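You operate a simulated robot arm through the tools that you are given. There is no shell and no other tool. Be economical: measure what you need, move in short steps, check, and stop when the job is done.

Carry out the task below with a simulated robot arm. There is one attempt and no reset: what you move stays moved.

TASK
Press the dock button to switch it off. Then take the white ring and put it on the cedar tile.
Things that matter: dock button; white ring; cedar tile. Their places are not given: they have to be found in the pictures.

It is judged by the outcome, as a careful person would: the job done as asked, and still so three seconds after it is handed in. It fails if anything else is knocked over, pushed out of place, dropped, spilled or broken.

THE ROBOT
A 7-joint arm with a two-finger parallel gripper, fixed in place. Base frame: the origin is at the foot of the arm, x ahead of it, y to its left, z up; the work surface is at about z = 0. Lengths are in mm, angles in rad, forces in N, time in s.
With the tool pointing down near the work surface it reaches from about 240 to 620 mm from the base axis. Its first joint turns from -1.152 to 1.152 rad. Payload 2.6 kg.
Tool frame: the origin (TCP) lies between the finger pads and is the grasp point; the fingertips stand 30 mm ahead of it; z points along the fingers, y is the line along which they close. The gripper opens to 94 mm. The fingers are 28 mm wide and 10 mm thick; the gripper's body (50 by 96 mm) begins 55 mm behind the TCP.
Orientation is that of the tool frame in the base frame, as a unit quaternion [x, y, z, w]. With the fingers straight down and closing along the base's y, the tool's x points along the base's -x, its y along +y and its z along -z.

THE INTERFACE
- The arm moves only by the tool arm_command. Its argument "increments" is a list of rows, each a list of 3 entries, a list of its own where there are three numbers: the turn, a rotation vector about the base's x, y, z in units of 60 degrees (1.0 is 60 degrees), then the shift along the base's x, y, z in units of 100 mm (1.0 is 100 mm), then the closure, from 0 (fully open) to 1 (shut). In form: [[[wx, wy, wz], [x, y, z], jaw], ...]. A call has 1 to 10 rows; each row is the pose to reach, as a shift and turn from the pose commanded when the call began. A call with a number of a shift or a turn outside -1 to 1 is refused whole. A row lasts 0.2 s, in which the tool goes at most 50 mm and 0.15 rad; a call with a longer step from one row to the next is refused whole, and so is a gripper value outside its range. A pose out of reach is approached as far as the arm can. The call stops where the force on the tool passes 40 N (or 10 N more than at its start, if that is more) or the arm is blocked; 0.2 s more then pass. The fingers move at their own pace (about 72 mm/s each) and stop on an object; they squeeze with about 33 N. The grip force told is the motor's: it shows also when the fingers shut on nothing. Time passes only in rows, and 0.2 s behind the last, so rows that repeat a pose let the fingers close. It gives the time, the measured TCP pose, the force on the tool (base axes), the opening and the grip force at its end, in the units of the frame above (readings bear some noise), and new pictures: "show" is both (left out), scene, wrist or none.
- Cameras (640 x 400 px; columns grow to the right, rows downward): "scene" is fixed at [55.1, 424.6, 587.8]; the picture's right is [-0.79, -0.61, 0.00], its down [-0.24, 0.32, -0.92] and it looks along [0.56, -0.73, -0.40] (base axes); focal length 341 px, centre (320, 200). "wrist" rides on the gripper at [-37, 0, -58] in the tool frame; the picture's right is [0.00, -1.00, 0.00], its down [0.97, 0.00, -0.24] and it looks along [0.24, 0.00, 0.97] (tool axes); focal length 218 px, centre (320, 200).
- measure_at(camera, pixels): for up to 12 pixels [column, row] of the newest picture of that camera ("zoom" is the newest enlarged one), the place [x, y, z] in the base frame of the surface seen there, good to about 2 mm, but the place of the scene camera against the robot may be out by one fixed shift of up to 25 mm in any direction. No time passes.
- close_up(camera, box): a new picture of the part [left, top, right, bottom] of that camera's present view, enlarged. No time passes.
- close_job(): hands the job in; it is judged then, once.

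Work in short steps. Measure before you move; look again where a grasp or a placing could have gone wrong, and mend it. You have 80 turns and 120 pictures in all, the two below and enlarged ones among them. Open the gripper and draw the arm clear of the work before you hand the job in, unless the task says otherwise; then end with one line.

The tools are called after ">>>" as name(argument=value, ...) on one line, values as JSON. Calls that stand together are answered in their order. arm_command: Moves the arm, as the interface text tells. Its arguments: {"type":"object","properties":{"increments":{"type":"array","items":{"type":"array"}},"show":{"type":"string","enum":["both","scene","wrist","none"]}},"required":["increments"]} The other tools are called the same way: measure_at (camera, pixels) gives the place of the surface under pixels of a picture; close_up (camera, box) takes an enlarged picture of a part of a camera's view; close_job () hands the job in.

At the start:

```text
clock: 0.0
eef_pos: [416.9, -89.5, 321.9]
ee_rot: [0.0, 1.0, 0.001, 0.0]
ft_force: [0.7, -0.5, -0.1]
gripper_width: 94.0
grip_force: 0.0
```

scene: 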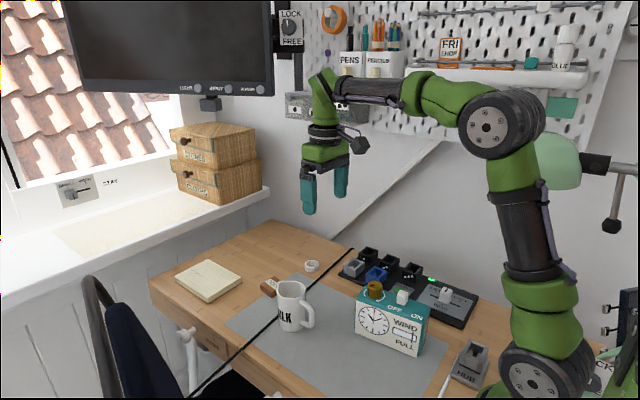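
wrist: 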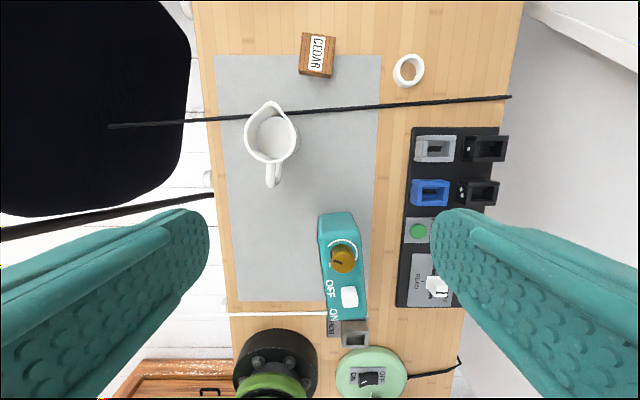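

I see the ring (wrist 408,70), the cedar tile (317,55) and a black dock panel (450,220). I'll look closer at the labels.

>>> close_up(camera="wrist", box=[380, 120, 520, 320])

>>> close_up(camera="scene", box=[330, 230, 500, 390])

>>> close_up(camera="wrist", box=[280, 20, 440, 120])

>>> measure_at(camera="wrist", pixels=[[408, 57], [408, 86], [396, 71], [423, 71], [408, 72], [305, 75], [333, 78], [335, 38], [303, 34], [418, 231], [436, 287], [425, 275]])

```text
2.00 times, centred on (450, 220) of wrist
```

zoom: 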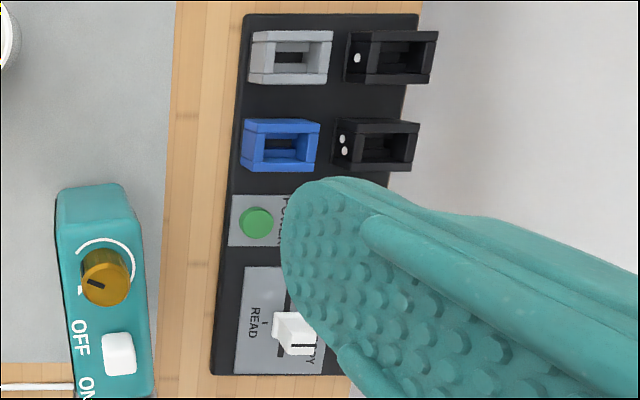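

```text
2.50 times, centred on (415, 310) of scene
```

zoom: 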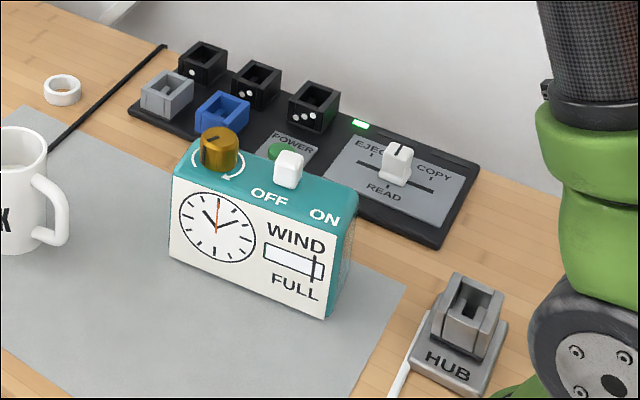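

```text
4.00 times, centred on (360, 70) of wrist
```

zoom: 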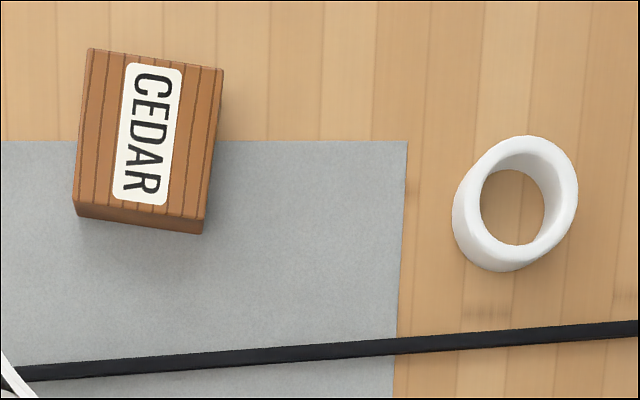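

```text
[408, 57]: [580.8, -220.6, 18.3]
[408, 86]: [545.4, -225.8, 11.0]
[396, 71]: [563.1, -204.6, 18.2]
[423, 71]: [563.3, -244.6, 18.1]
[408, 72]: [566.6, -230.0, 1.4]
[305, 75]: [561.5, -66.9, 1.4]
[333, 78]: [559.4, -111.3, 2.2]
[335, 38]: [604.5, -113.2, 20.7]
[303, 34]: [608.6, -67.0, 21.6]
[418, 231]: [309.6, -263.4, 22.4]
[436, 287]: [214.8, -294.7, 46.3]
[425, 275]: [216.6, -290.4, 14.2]
```

The dock's POWER button is the green one at about (310,-263,22), with its green lamp lit. I measure its neighbours, the wall and the clock for clearance.

>>> measure_at(camera="wrist", pixels=[[411, 231], [426, 231], [418, 224], [418, 239], [406, 222], [430, 205], [430, 192], [478, 193], [520, 190], [540, 150], [342, 258], [350, 296]])

>>> measure_at(camera="scene", pixels=[[432, 279], [312, 262], [440, 220], [402, 297], [375, 285], [320, 250]])

```text
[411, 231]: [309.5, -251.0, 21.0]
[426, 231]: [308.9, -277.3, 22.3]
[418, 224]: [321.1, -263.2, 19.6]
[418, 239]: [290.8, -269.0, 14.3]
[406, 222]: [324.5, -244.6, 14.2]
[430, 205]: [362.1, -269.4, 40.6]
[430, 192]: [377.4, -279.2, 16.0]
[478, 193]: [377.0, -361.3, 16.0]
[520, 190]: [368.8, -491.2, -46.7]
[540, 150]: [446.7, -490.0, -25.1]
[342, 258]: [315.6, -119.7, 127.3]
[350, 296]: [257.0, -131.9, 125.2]
```

```text
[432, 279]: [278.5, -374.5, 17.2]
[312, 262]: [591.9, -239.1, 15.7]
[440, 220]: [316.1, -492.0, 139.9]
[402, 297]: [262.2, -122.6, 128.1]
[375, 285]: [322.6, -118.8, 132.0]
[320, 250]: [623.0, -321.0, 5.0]
```

The button is about 26 mm across, centred at (309,-264), top at z≈22. I move over it at height in two calls, with the fingers shut.

>>> arm_command(increments=[[[0, 0, 0], [-0.3, -0.35, 0], 1], [[0, 0, 0], [-0.6, -0.7, 0], 1], [[0, 0, 0], [-0.9, -0.98, 0], 1], [[0, 0, 0], [-0.9, -0.98, 0], 1]], show="none")

>>> arm_command(increments=[[[0, 0, 0], [-0.18, -0.38, 0], 1], [[0, 0, 0], [-0.18, -0.77, 0], 1], [[0, 0, 0], [-0.18, -0.77, -0.45], 1], [[0, 0, 0], [-0.18, -0.77, -0.9], 1], [[0, 0, 0], [-0.18, -0.77, -0.9], 1]])

```text
clock: 1.0
eef_pos: [329.4, -186.8, 322.3]
ee_rot: [0.0, 1.0, -0.001, 0.001]
ft_force: [0.0, 0.8, 0.4]
gripper_width: 0.1
grip_force: 33.4
```

```text
clock: 2.2
eef_pos: [309.5, -262.2, 231.0]
ee_rot: [0.001, 1.0, 0.0, 0.0]
ft_force: [0.5, -0.2, 0.3]
gripper_width: 0.0
grip_force: 33.2
```

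scene: 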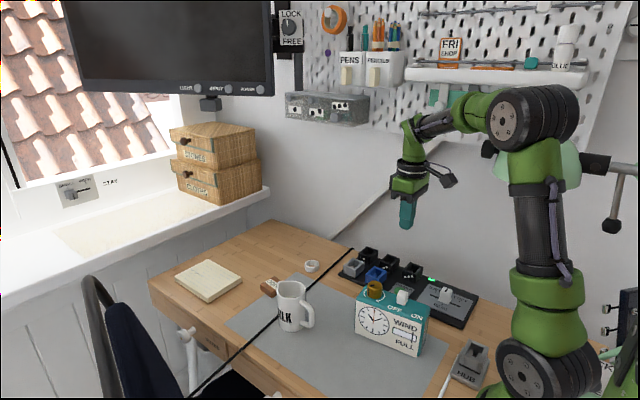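
wrist: 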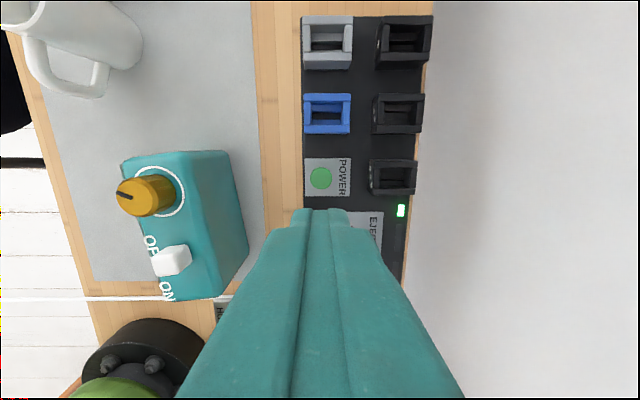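

The lamp is lit. I re-measure the button and the nearby black holder from here.

>>> measure_at(camera="wrist", pixels=[[320, 178], [310, 178], [331, 178], [320, 168], [320, 188], [372, 178], [327, 130], [327, 100]])

```text
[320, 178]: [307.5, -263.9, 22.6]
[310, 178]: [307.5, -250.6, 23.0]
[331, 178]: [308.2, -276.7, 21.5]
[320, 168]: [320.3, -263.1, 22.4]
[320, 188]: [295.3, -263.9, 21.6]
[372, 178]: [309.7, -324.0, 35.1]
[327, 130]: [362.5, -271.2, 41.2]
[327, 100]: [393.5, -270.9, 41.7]
```

Button confirmed at (308,-264). I descend to 8 mm above it.

>>> arm_command(increments=[[[0, 0, 0], [-0.01, -0.01, -0.4], 1], [[0, 0, 0], [-0.01, -0.01, -0.8], 1], [[0, 0, 0], [-0.01, -0.01, -1.0], 1]], show="none")

>>> arm_command(increments=[[[0, 0, 0], [0, 0, -0.3], 1], [[0, 0, 0], [0, 0, -0.55], 1], [[0, 0, 0], [0, 0, -0.71], 1], [[0, 0, 0], [0, 0, -0.71], 1]])

```text
clock: 3.0
eef_pos: [309.0, -266.0, 130.3]
ee_rot: [0.0, 1.0, 0.0, 0.001]
ft_force: [-0.4, -1.0, 0.4]
gripper_width: 0.0
grip_force: 32.8
```

```text
clock: 4.0
eef_pos: [308.3, -266.0, 60.4]
ee_rot: [0.0, 1.0, 0.0, 0.0]
ft_force: [-0.7, -0.3, 0.5]
gripper_width: 0.2
grip_force: 33.0
```

scene: 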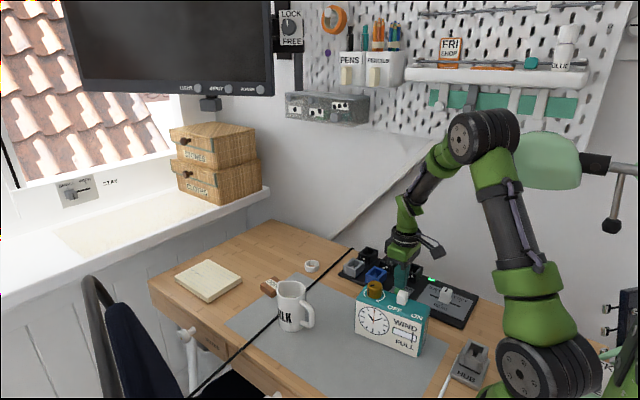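
wrist: 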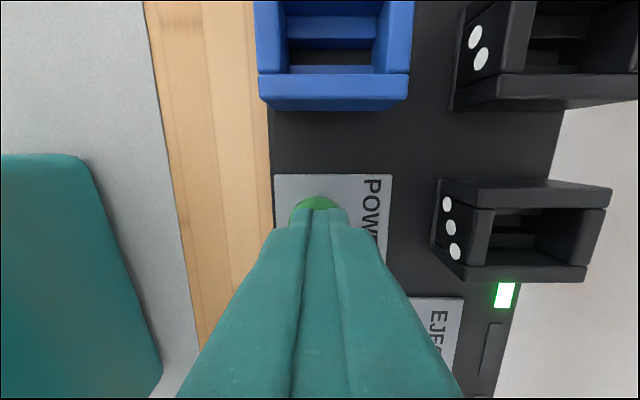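

Fingertips are just above the button. I press slowly in small steps.

>>> arm_command(increments=[[[0, 0, 0], [0, 0, -0.05], 1], [[0, 0, 0], [0, 0, -0.08], 1], [[0, 0, 0], [0, 0, -0.1], 1], [[0, 0, 0], [0, 0, -0.12], 1]])

```text
clock: 5.0
eef_pos: [307.1, -266.1, 49.5]
ee_rot: [0.001, 1.0, 0.0, 0.001]
ft_force: [0.3, -0.3, 1.4]
gripper_width: 0.0
grip_force: 32.8
```

scene: 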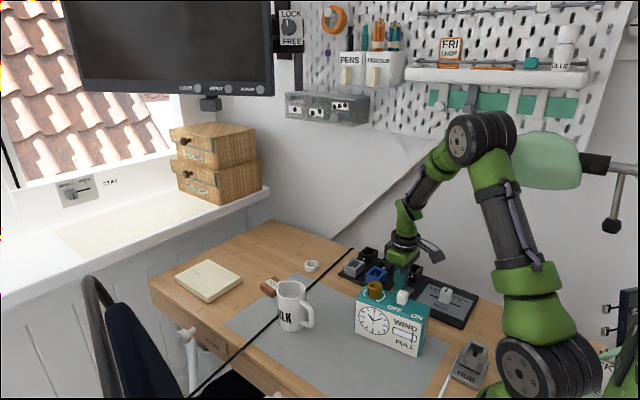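
wrist: 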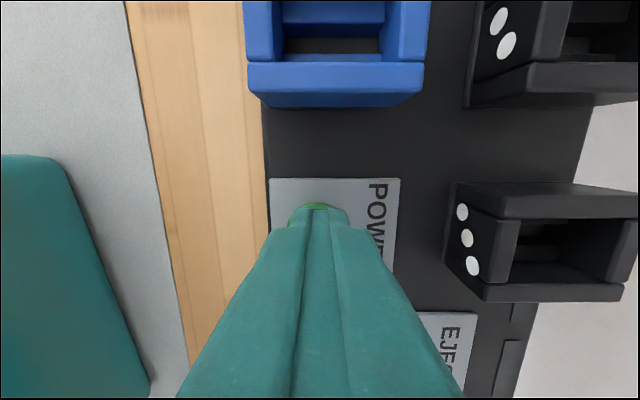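

Contact is made and the lamp looks out in both views. I lift straight up and check.

>>> arm_command(increments=[[[0, 0, 0], [0, 0, 0.2], 1], [[0, 0, 0], [0, 0, 0.6], 1], [[0, 0, 0], [0, 0, 1.0], 1], [[0, 0, 0], [0, 0, 1.0], 1]])

>>> close_up(camera="scene", box=[330, 230, 500, 390])

```text
clock: 6.0
eef_pos: [309.9, -264.8, 150.1]
ee_rot: [0.001, 1.0, -0.001, 0.0]
ft_force: [0.5, 0.1, 0.2]
gripper_width: 0.2
grip_force: 32.9
```

scene: 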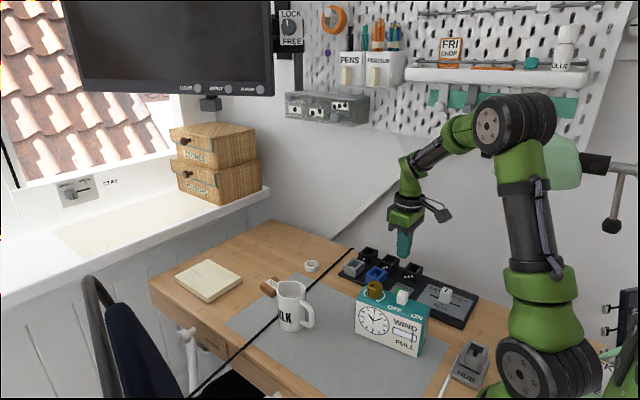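
wrist: 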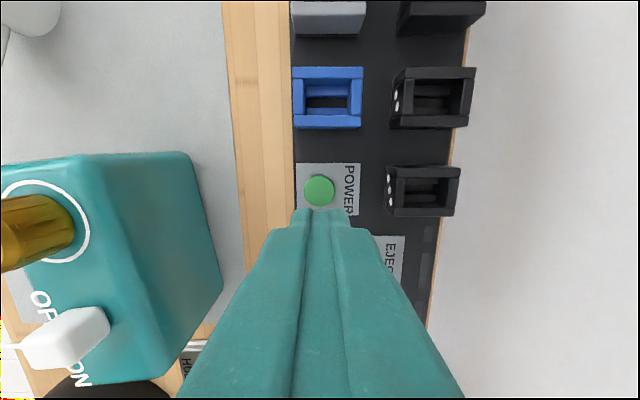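

```text
2.50 times, centred on (415, 310) of scene
```

zoom: 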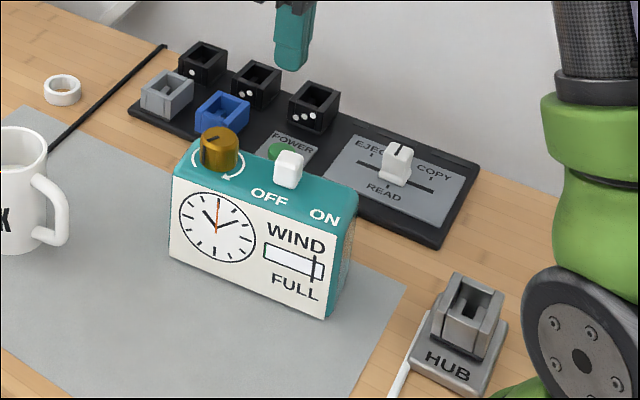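

The lamp is off, so the dock is off. Now I rise and move toward the ring, opening the gripper.

>>> arm_command(increments=[[[0, 0, 0], [0, 0, 0.45], 1], [[0, 0, 0], [0.2, 0.1, 0.8], 0.5], [[0, 0, 0], [0.6, 0.2, 0.8], 0.2], [[0, 0, 0], [1.0, 0.3, 0.8], 0.2]], show="none")

>>> arm_command(increments=[[[0, 0, 0], [0.4, 0.03, 0], 0.2], [[0, 0, 0], [0.8, 0.06, 0], 0.2], [[0, 0, 0], [1.0, 0.1, 0], 0.2], [[0, 0, 0], [1.0, 0.1, 0], 0.2]])

```text
clock: 7.0
eef_pos: [408.7, -235.3, 230.6]
ee_rot: [0.0, 1.0, 0.0, 0.0]
ft_force: [0.4, 0.5, 0.0]
gripper_width: 75.0
grip_force: 0.1
```

```text
clock: 8.0
eef_pos: [507.8, -225.9, 229.8]
ee_rot: [0.0, 1.0, 0.0, 0.0]
ft_force: [0.9, -0.2, 0.2]
gripper_width: 75.2
grip_force: 0.0
```

scene: 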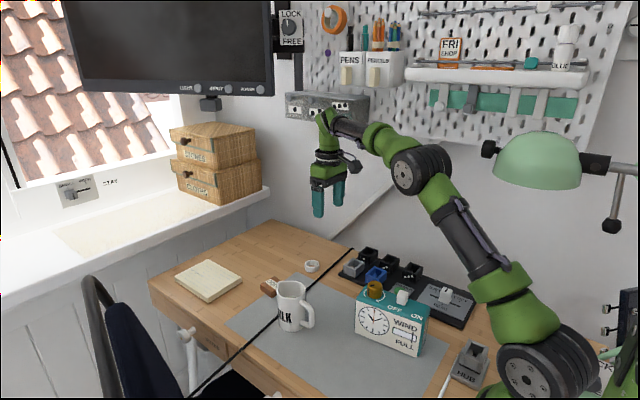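
wrist: 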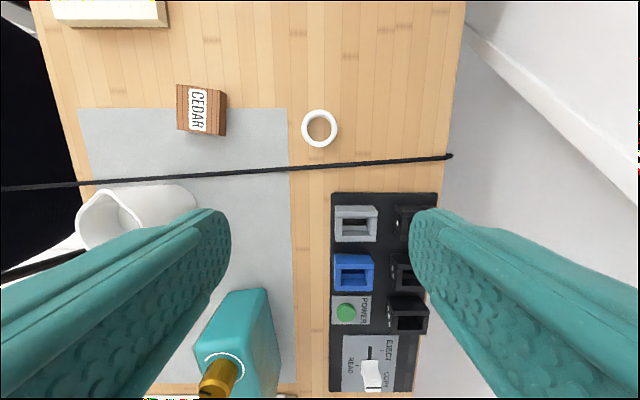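

>>> measure_at(camera="wrist", pixels=[[319, 113], [319, 143], [304, 128], [335, 128], [319, 128], [320, 164], [260, 171], [180, 88], [178, 128], [216, 134], [222, 92], [198, 110]])

>>> close_up(camera="wrist", box=[160, 60, 360, 190])

```text
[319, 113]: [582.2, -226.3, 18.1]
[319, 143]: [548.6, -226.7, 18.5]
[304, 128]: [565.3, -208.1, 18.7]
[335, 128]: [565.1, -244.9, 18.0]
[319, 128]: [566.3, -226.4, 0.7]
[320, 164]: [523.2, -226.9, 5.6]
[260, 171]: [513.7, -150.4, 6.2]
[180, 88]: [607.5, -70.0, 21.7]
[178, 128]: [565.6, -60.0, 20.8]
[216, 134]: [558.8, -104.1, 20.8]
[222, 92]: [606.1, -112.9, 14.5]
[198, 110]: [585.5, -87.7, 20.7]
```

```text
3.08 times, centred on (260, 125) of wrist
```

zoom: 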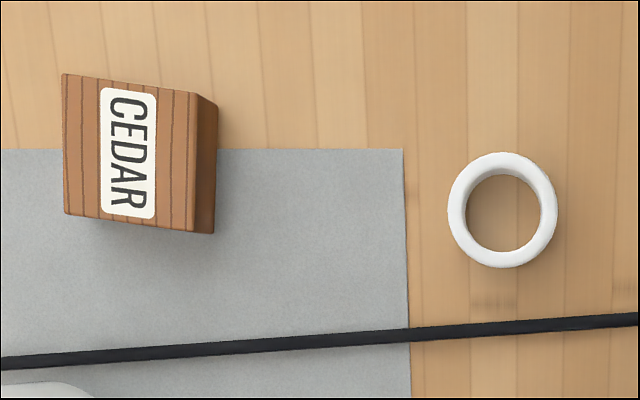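

Ring centre is (565,-226), top z 18; the cable lies flat at x≈523, clear. I move over and descend partway.

>>> arm_command(increments=[[[0, 0, 0], [0.4, -0.01, 0], 0.2], [[0, 0, 0], [0.575, -0.01, -0.3], 0.2], [[0, 0, 0], [0.575, -0.01, -0.7], 0.2], [[0, 0, 0], [0.575, -0.01, -1.0], 0.2], [[0, 0, 0], [0.575, -0.01, -1.0], 0.2]])

```text
clock: 9.2
eef_pos: [567.8, -226.4, 130.0]
ee_rot: [0.0, 1.0, 0.0, 0.001]
ft_force: [-0.2, -0.7, 1.0]
gripper_width: 75.1
grip_force: 0.0
out of reach, approached as far as the arm can: row 1, 2, 3
```

scene: 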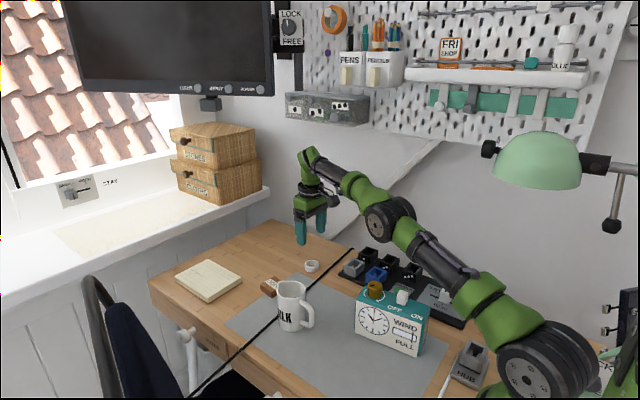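
wrist: 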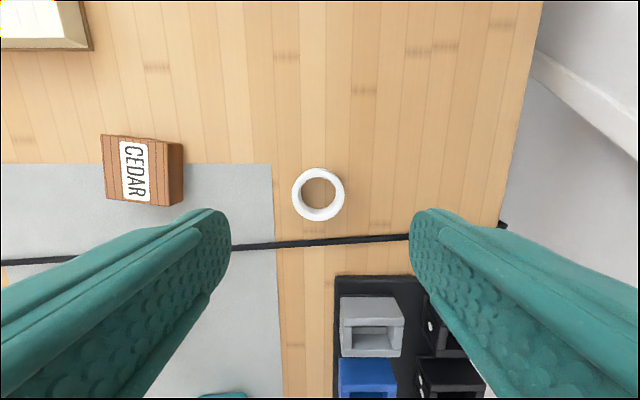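

In line with the ring. I descend to fingertips about 4–5 mm above the table.

>>> arm_command(increments=[[[0, 0, 0], [0, 0, -0.4], 0.2], [[0, 0, 0], [0, 0, -0.75], 0.2], [[0, 0, 0], [0, 0, -0.94], 0.2], [[0, 0, 0], [0, 0, -0.94], 0.2]])

```text
clock: 10.2
eef_pos: [567.2, -229.0, 34.6]
ee_rot: [0.001, 1.0, 0.0, 0.0]
ft_force: [0.8, -0.3, -0.5]
gripper_width: 75.1
grip_force: 0.1
```

scene: 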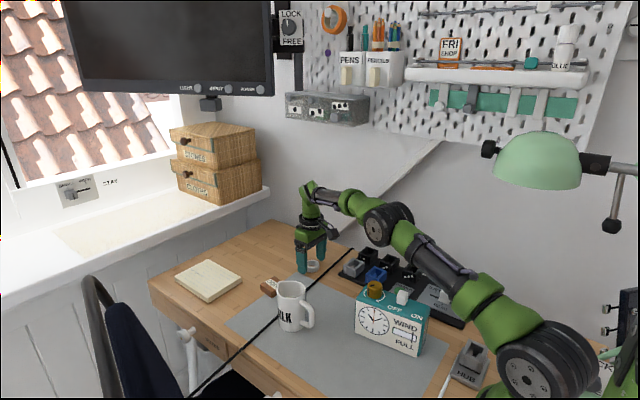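
wrist: 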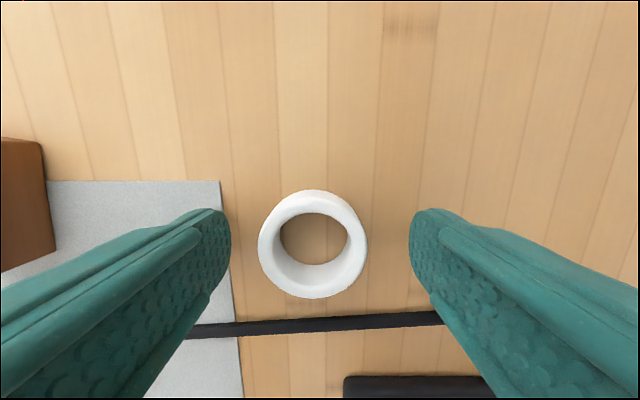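

The ring sits between the fingers. I close.

>>> arm_command(increments=[[[0, 0, 0], [0, 0, 0], 0.5], [[0, 0, 0], [0, 0, 0], 0.75], [[0, 0, 0], [0, 0, 0], 0.75], [[0, 0, 0], [0, 0, 0], 0.75]])

```text
clock: 11.2
eef_pos: [567.3, -227.4, 35.4]
ee_rot: [0.0, 1.0, 0.0, -0.001]
ft_force: [0.1, -0.1, -0.4]
gripper_width: 37.0
grip_force: 33.3
```

scene: 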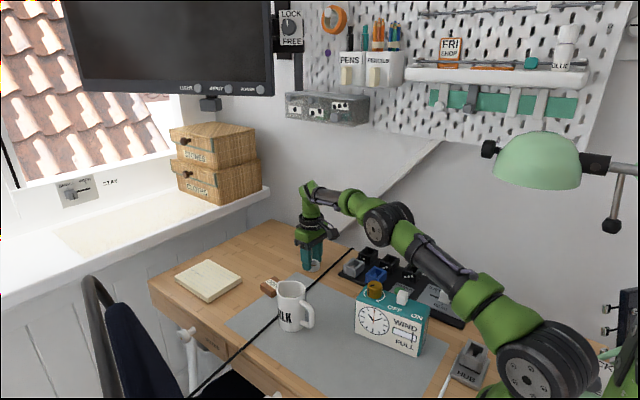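
wrist: 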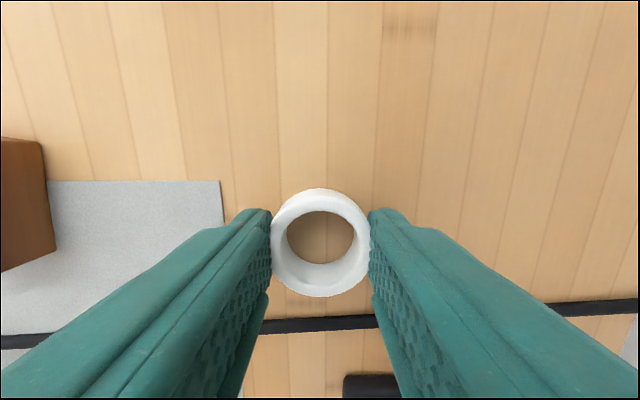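

Gripped at 37 mm. I lift 70 mm and carry toward the tile centre (584,-87).

>>> arm_command(increments=[[[0, 0, 0], [0, 0, 0.3], 0.75], [[0, 0, 0], [0, 0, 0.7], 0.75], [[0, 0, 0], [0.05, 0.35, 0.7], 0.75], [[0, 0, 0], [0.1, 0.7, 0.7], 0.75], [[0, 0, 0], [0.15, 1.0, 0.7], 0.75]], show="none")

>>> arm_command(increments=[[[0, 0, 0], [0.03, 0.2, 0], 0.75], [[0, 0, 0], [0.04, 0.395, 0], 0.75], [[0, 0, 0], [0.04, 0.395, 0], 0.75]])

```text
clock: 12.4
eef_pos: [581.2, -127.2, 104.1]
ee_rot: [0.0, 1.0, 0.0, 0.001]
ft_force: [0.3, 0.5, 0.2]
gripper_width: 37.4
grip_force: 32.9
```

```text
clock: 13.2
eef_pos: [585.8, -88.4, 105.1]
ee_rot: [0.0, 1.0, 0.0, -0.001]
ft_force: [-0.1, -0.5, 0.2]
gripper_width: 37.2
grip_force: 33.0
```

scene: 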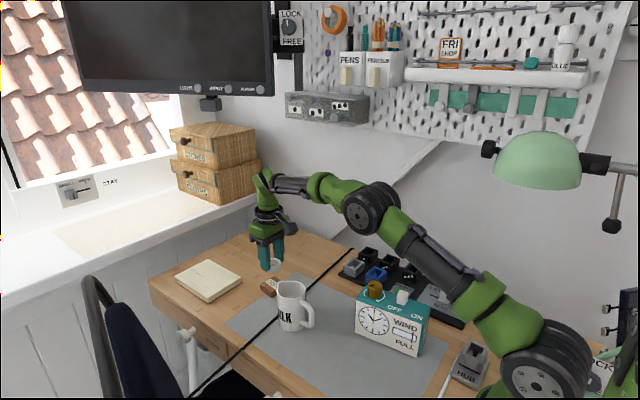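
wrist: 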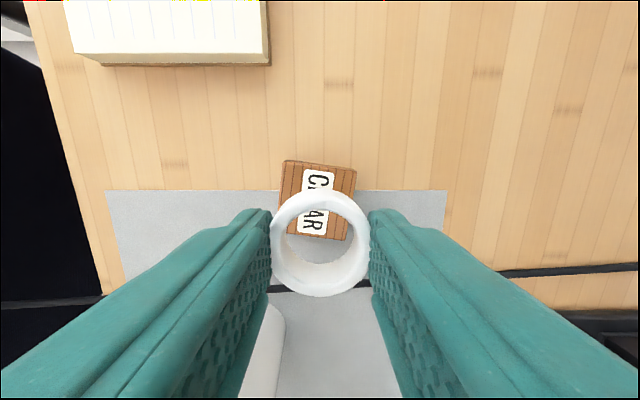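

Ring held above the tile. I check the tile corners and the ring's position once more before lowering.

>>> measure_at(camera="wrist", pixels=[[285, 162], [353, 170], [345, 237], [283, 190], [320, 193], [320, 295], [300, 230]])

```text
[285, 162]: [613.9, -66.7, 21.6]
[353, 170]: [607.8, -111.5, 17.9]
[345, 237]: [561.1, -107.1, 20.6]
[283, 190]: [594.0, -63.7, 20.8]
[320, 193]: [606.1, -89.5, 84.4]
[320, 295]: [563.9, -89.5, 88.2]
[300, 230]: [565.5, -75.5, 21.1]
```

Ring (585,-88) over tile centre (587,-87). I lower gently.

>>> arm_command(increments=[[[0, 0, 0], [0.015, 0, -0.25], 0.75], [[0, 0, 0], [0.015, 0, -0.42], 0.75], [[0, 0, 0], [0.015, 0, -0.46], 0.75], [[0, 0, 0], [0.015, 0, -0.48], 0.75], [[0, 0, 0], [0.015, 0, -0.48], 0.75]])

>>> close_up(camera="scene", box=[220, 230, 320, 310])

```text
clock: 14.4
eef_pos: [586.9, -87.2, 56.2]
ee_rot: [0.0, 1.0, 0.0, 0.0]
ft_force: [-0.2, -0.3, -0.2]
gripper_width: 37.5
grip_force: 32.9
```

scene: 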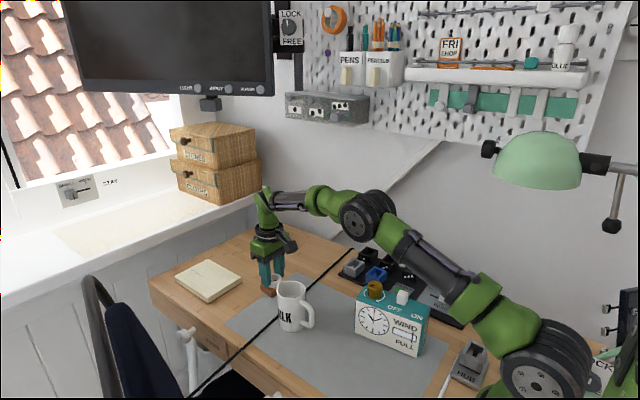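
wrist: 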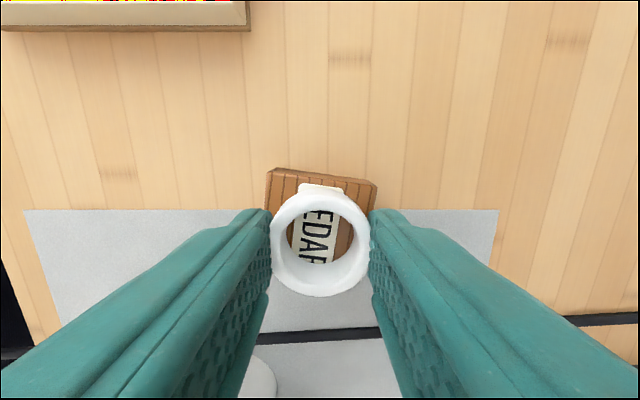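

```text
5.00 times, centred on (270, 270) of scene
```

zoom: 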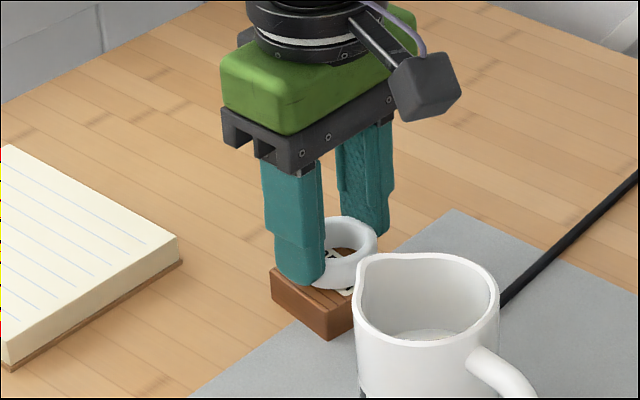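

No contact force yet; I check the ring's position relative to the tile.

>>> measure_at(camera="wrist", pixels=[[320, 196], [320, 293], [272, 175], [370, 187], [315, 250], [345, 225], [300, 262]])

>>> arm_command(increments=[[[0, 0, 0], [0, 0, -0.01], 0.75], [[0, 0, 0], [0, 0, -0.01], 0.75]], show="none")

```text
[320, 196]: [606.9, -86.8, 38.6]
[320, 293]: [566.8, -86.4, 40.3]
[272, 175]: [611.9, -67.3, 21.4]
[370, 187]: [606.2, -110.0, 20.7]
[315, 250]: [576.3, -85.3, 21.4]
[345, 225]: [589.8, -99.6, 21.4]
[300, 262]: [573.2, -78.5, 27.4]
```

```text
clock: 15.0
eef_pos: [586.9, -87.2, 56.0]
ee_rot: [0.0, 1.0, 0.0, 0.001]
ft_force: [-0.4, -0.7, -1.0]
gripper_width: 37.1
grip_force: 32.8
```

The ring top is at 39, so its bottom is at ~21, level with the tile. I open gently.

>>> arm_command(increments=[[[0, 0, 0], [0, 0, 0], 0.55], [[0, 0, 0], [0, 0, 0], 0.4], [[0, 0, 0], [0, 0, 0], 0.3], [[0, 0, 0], [0, 0, 0], 0.3]])

```text
clock: 16.0
eef_pos: [586.9, -87.3, 56.9]
ee_rot: [0.0, 1.0, 0.0, 0.0]
ft_force: [0.5, 0.0, 0.1]
gripper_width: 65.8
grip_force: 0.1
```

scene: 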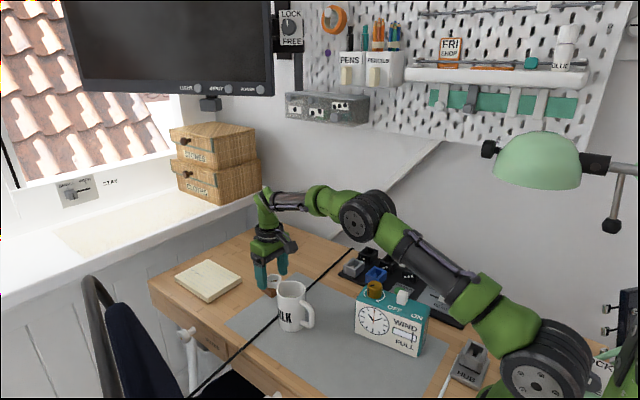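
wrist: 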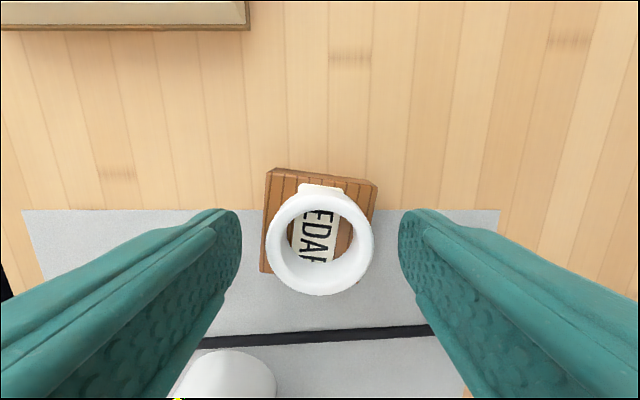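

Released, ring stays on the tile. I rise straight up, then draw back and check.

>>> arm_command(increments=[[[0, 0, 0], [0, 0, 0.3], 0.3], [[0, 0, 0], [0, 0, 0.7], 0.2], [[0, 0, 0], [-0.3, 0, 0.9], 0], [[0, 0, 0], [-0.6, 0, 1.0], 0], [[0, 0, 0], [-0.9, 0, 1.0], 0]], show="none")

>>> arm_command(increments=[[[0, 0, 0], [-0.1, -0.1, 0.45], 0], [[0, 0, 0], [-0.4, -0.2, 0.8], 0], [[0, 0, 0], [-0.8, -0.2, 1.0], 0], [[0, 0, 0], [-0.8, -0.2, 1.0], 0]])

>>> close_up(camera="scene", box=[220, 230, 320, 310])

>>> close_up(camera="scene", box=[330, 230, 500, 390])

```text
clock: 17.2
eef_pos: [495.7, -87.2, 156.4]
ee_rot: [0.0, 1.0, 0.0, 0.0]
ft_force: [0.2, -0.8, -0.4]
gripper_width: 94.1
grip_force: 0.0
```

```text
clock: 18.2
eef_pos: [416.1, -107.7, 255.5]
ee_rot: [0.0, 1.0, 0.0, 0.0]
ft_force: [0.9, -0.2, -0.7]
gripper_width: 94.0
grip_force: 0.1
```

scene: 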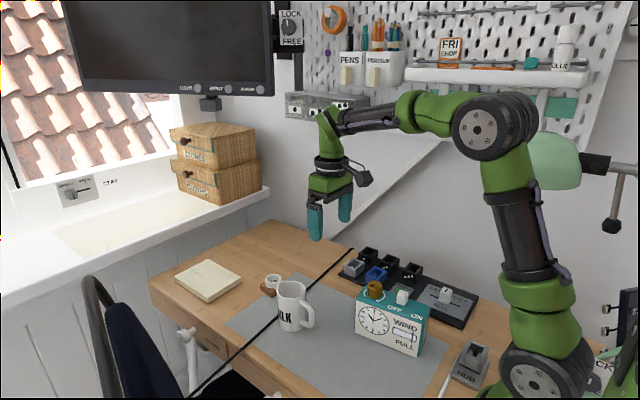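
wrist: 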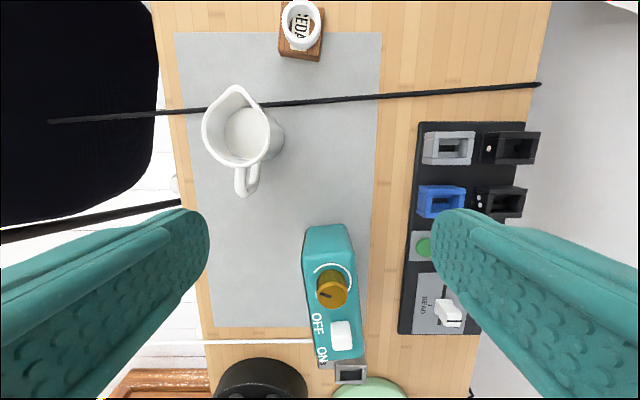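

```text
5.00 times, centred on (270, 270) of scene
```

zoom: 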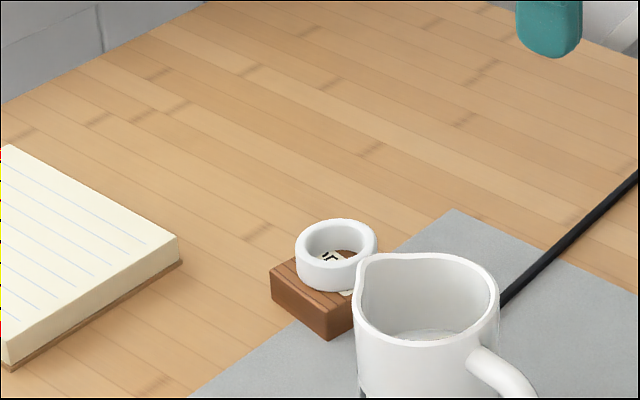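

```text
2.50 times, centred on (415, 310) of scene
```

zoom: 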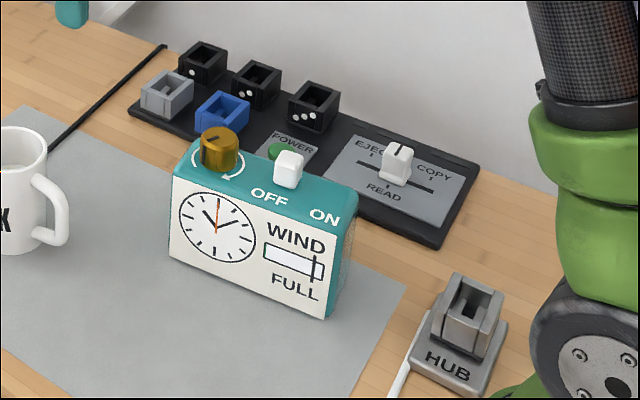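

The ring rests on the cedar tile, the dock lamp is off, nothing else has moved, and the arm is clear with the gripper open. I hand the job in.

>>> close_job()

```text
The job is handed in.
```

The dock is switched off (its lamp is out) and the white ring is resting on the cedar tile.
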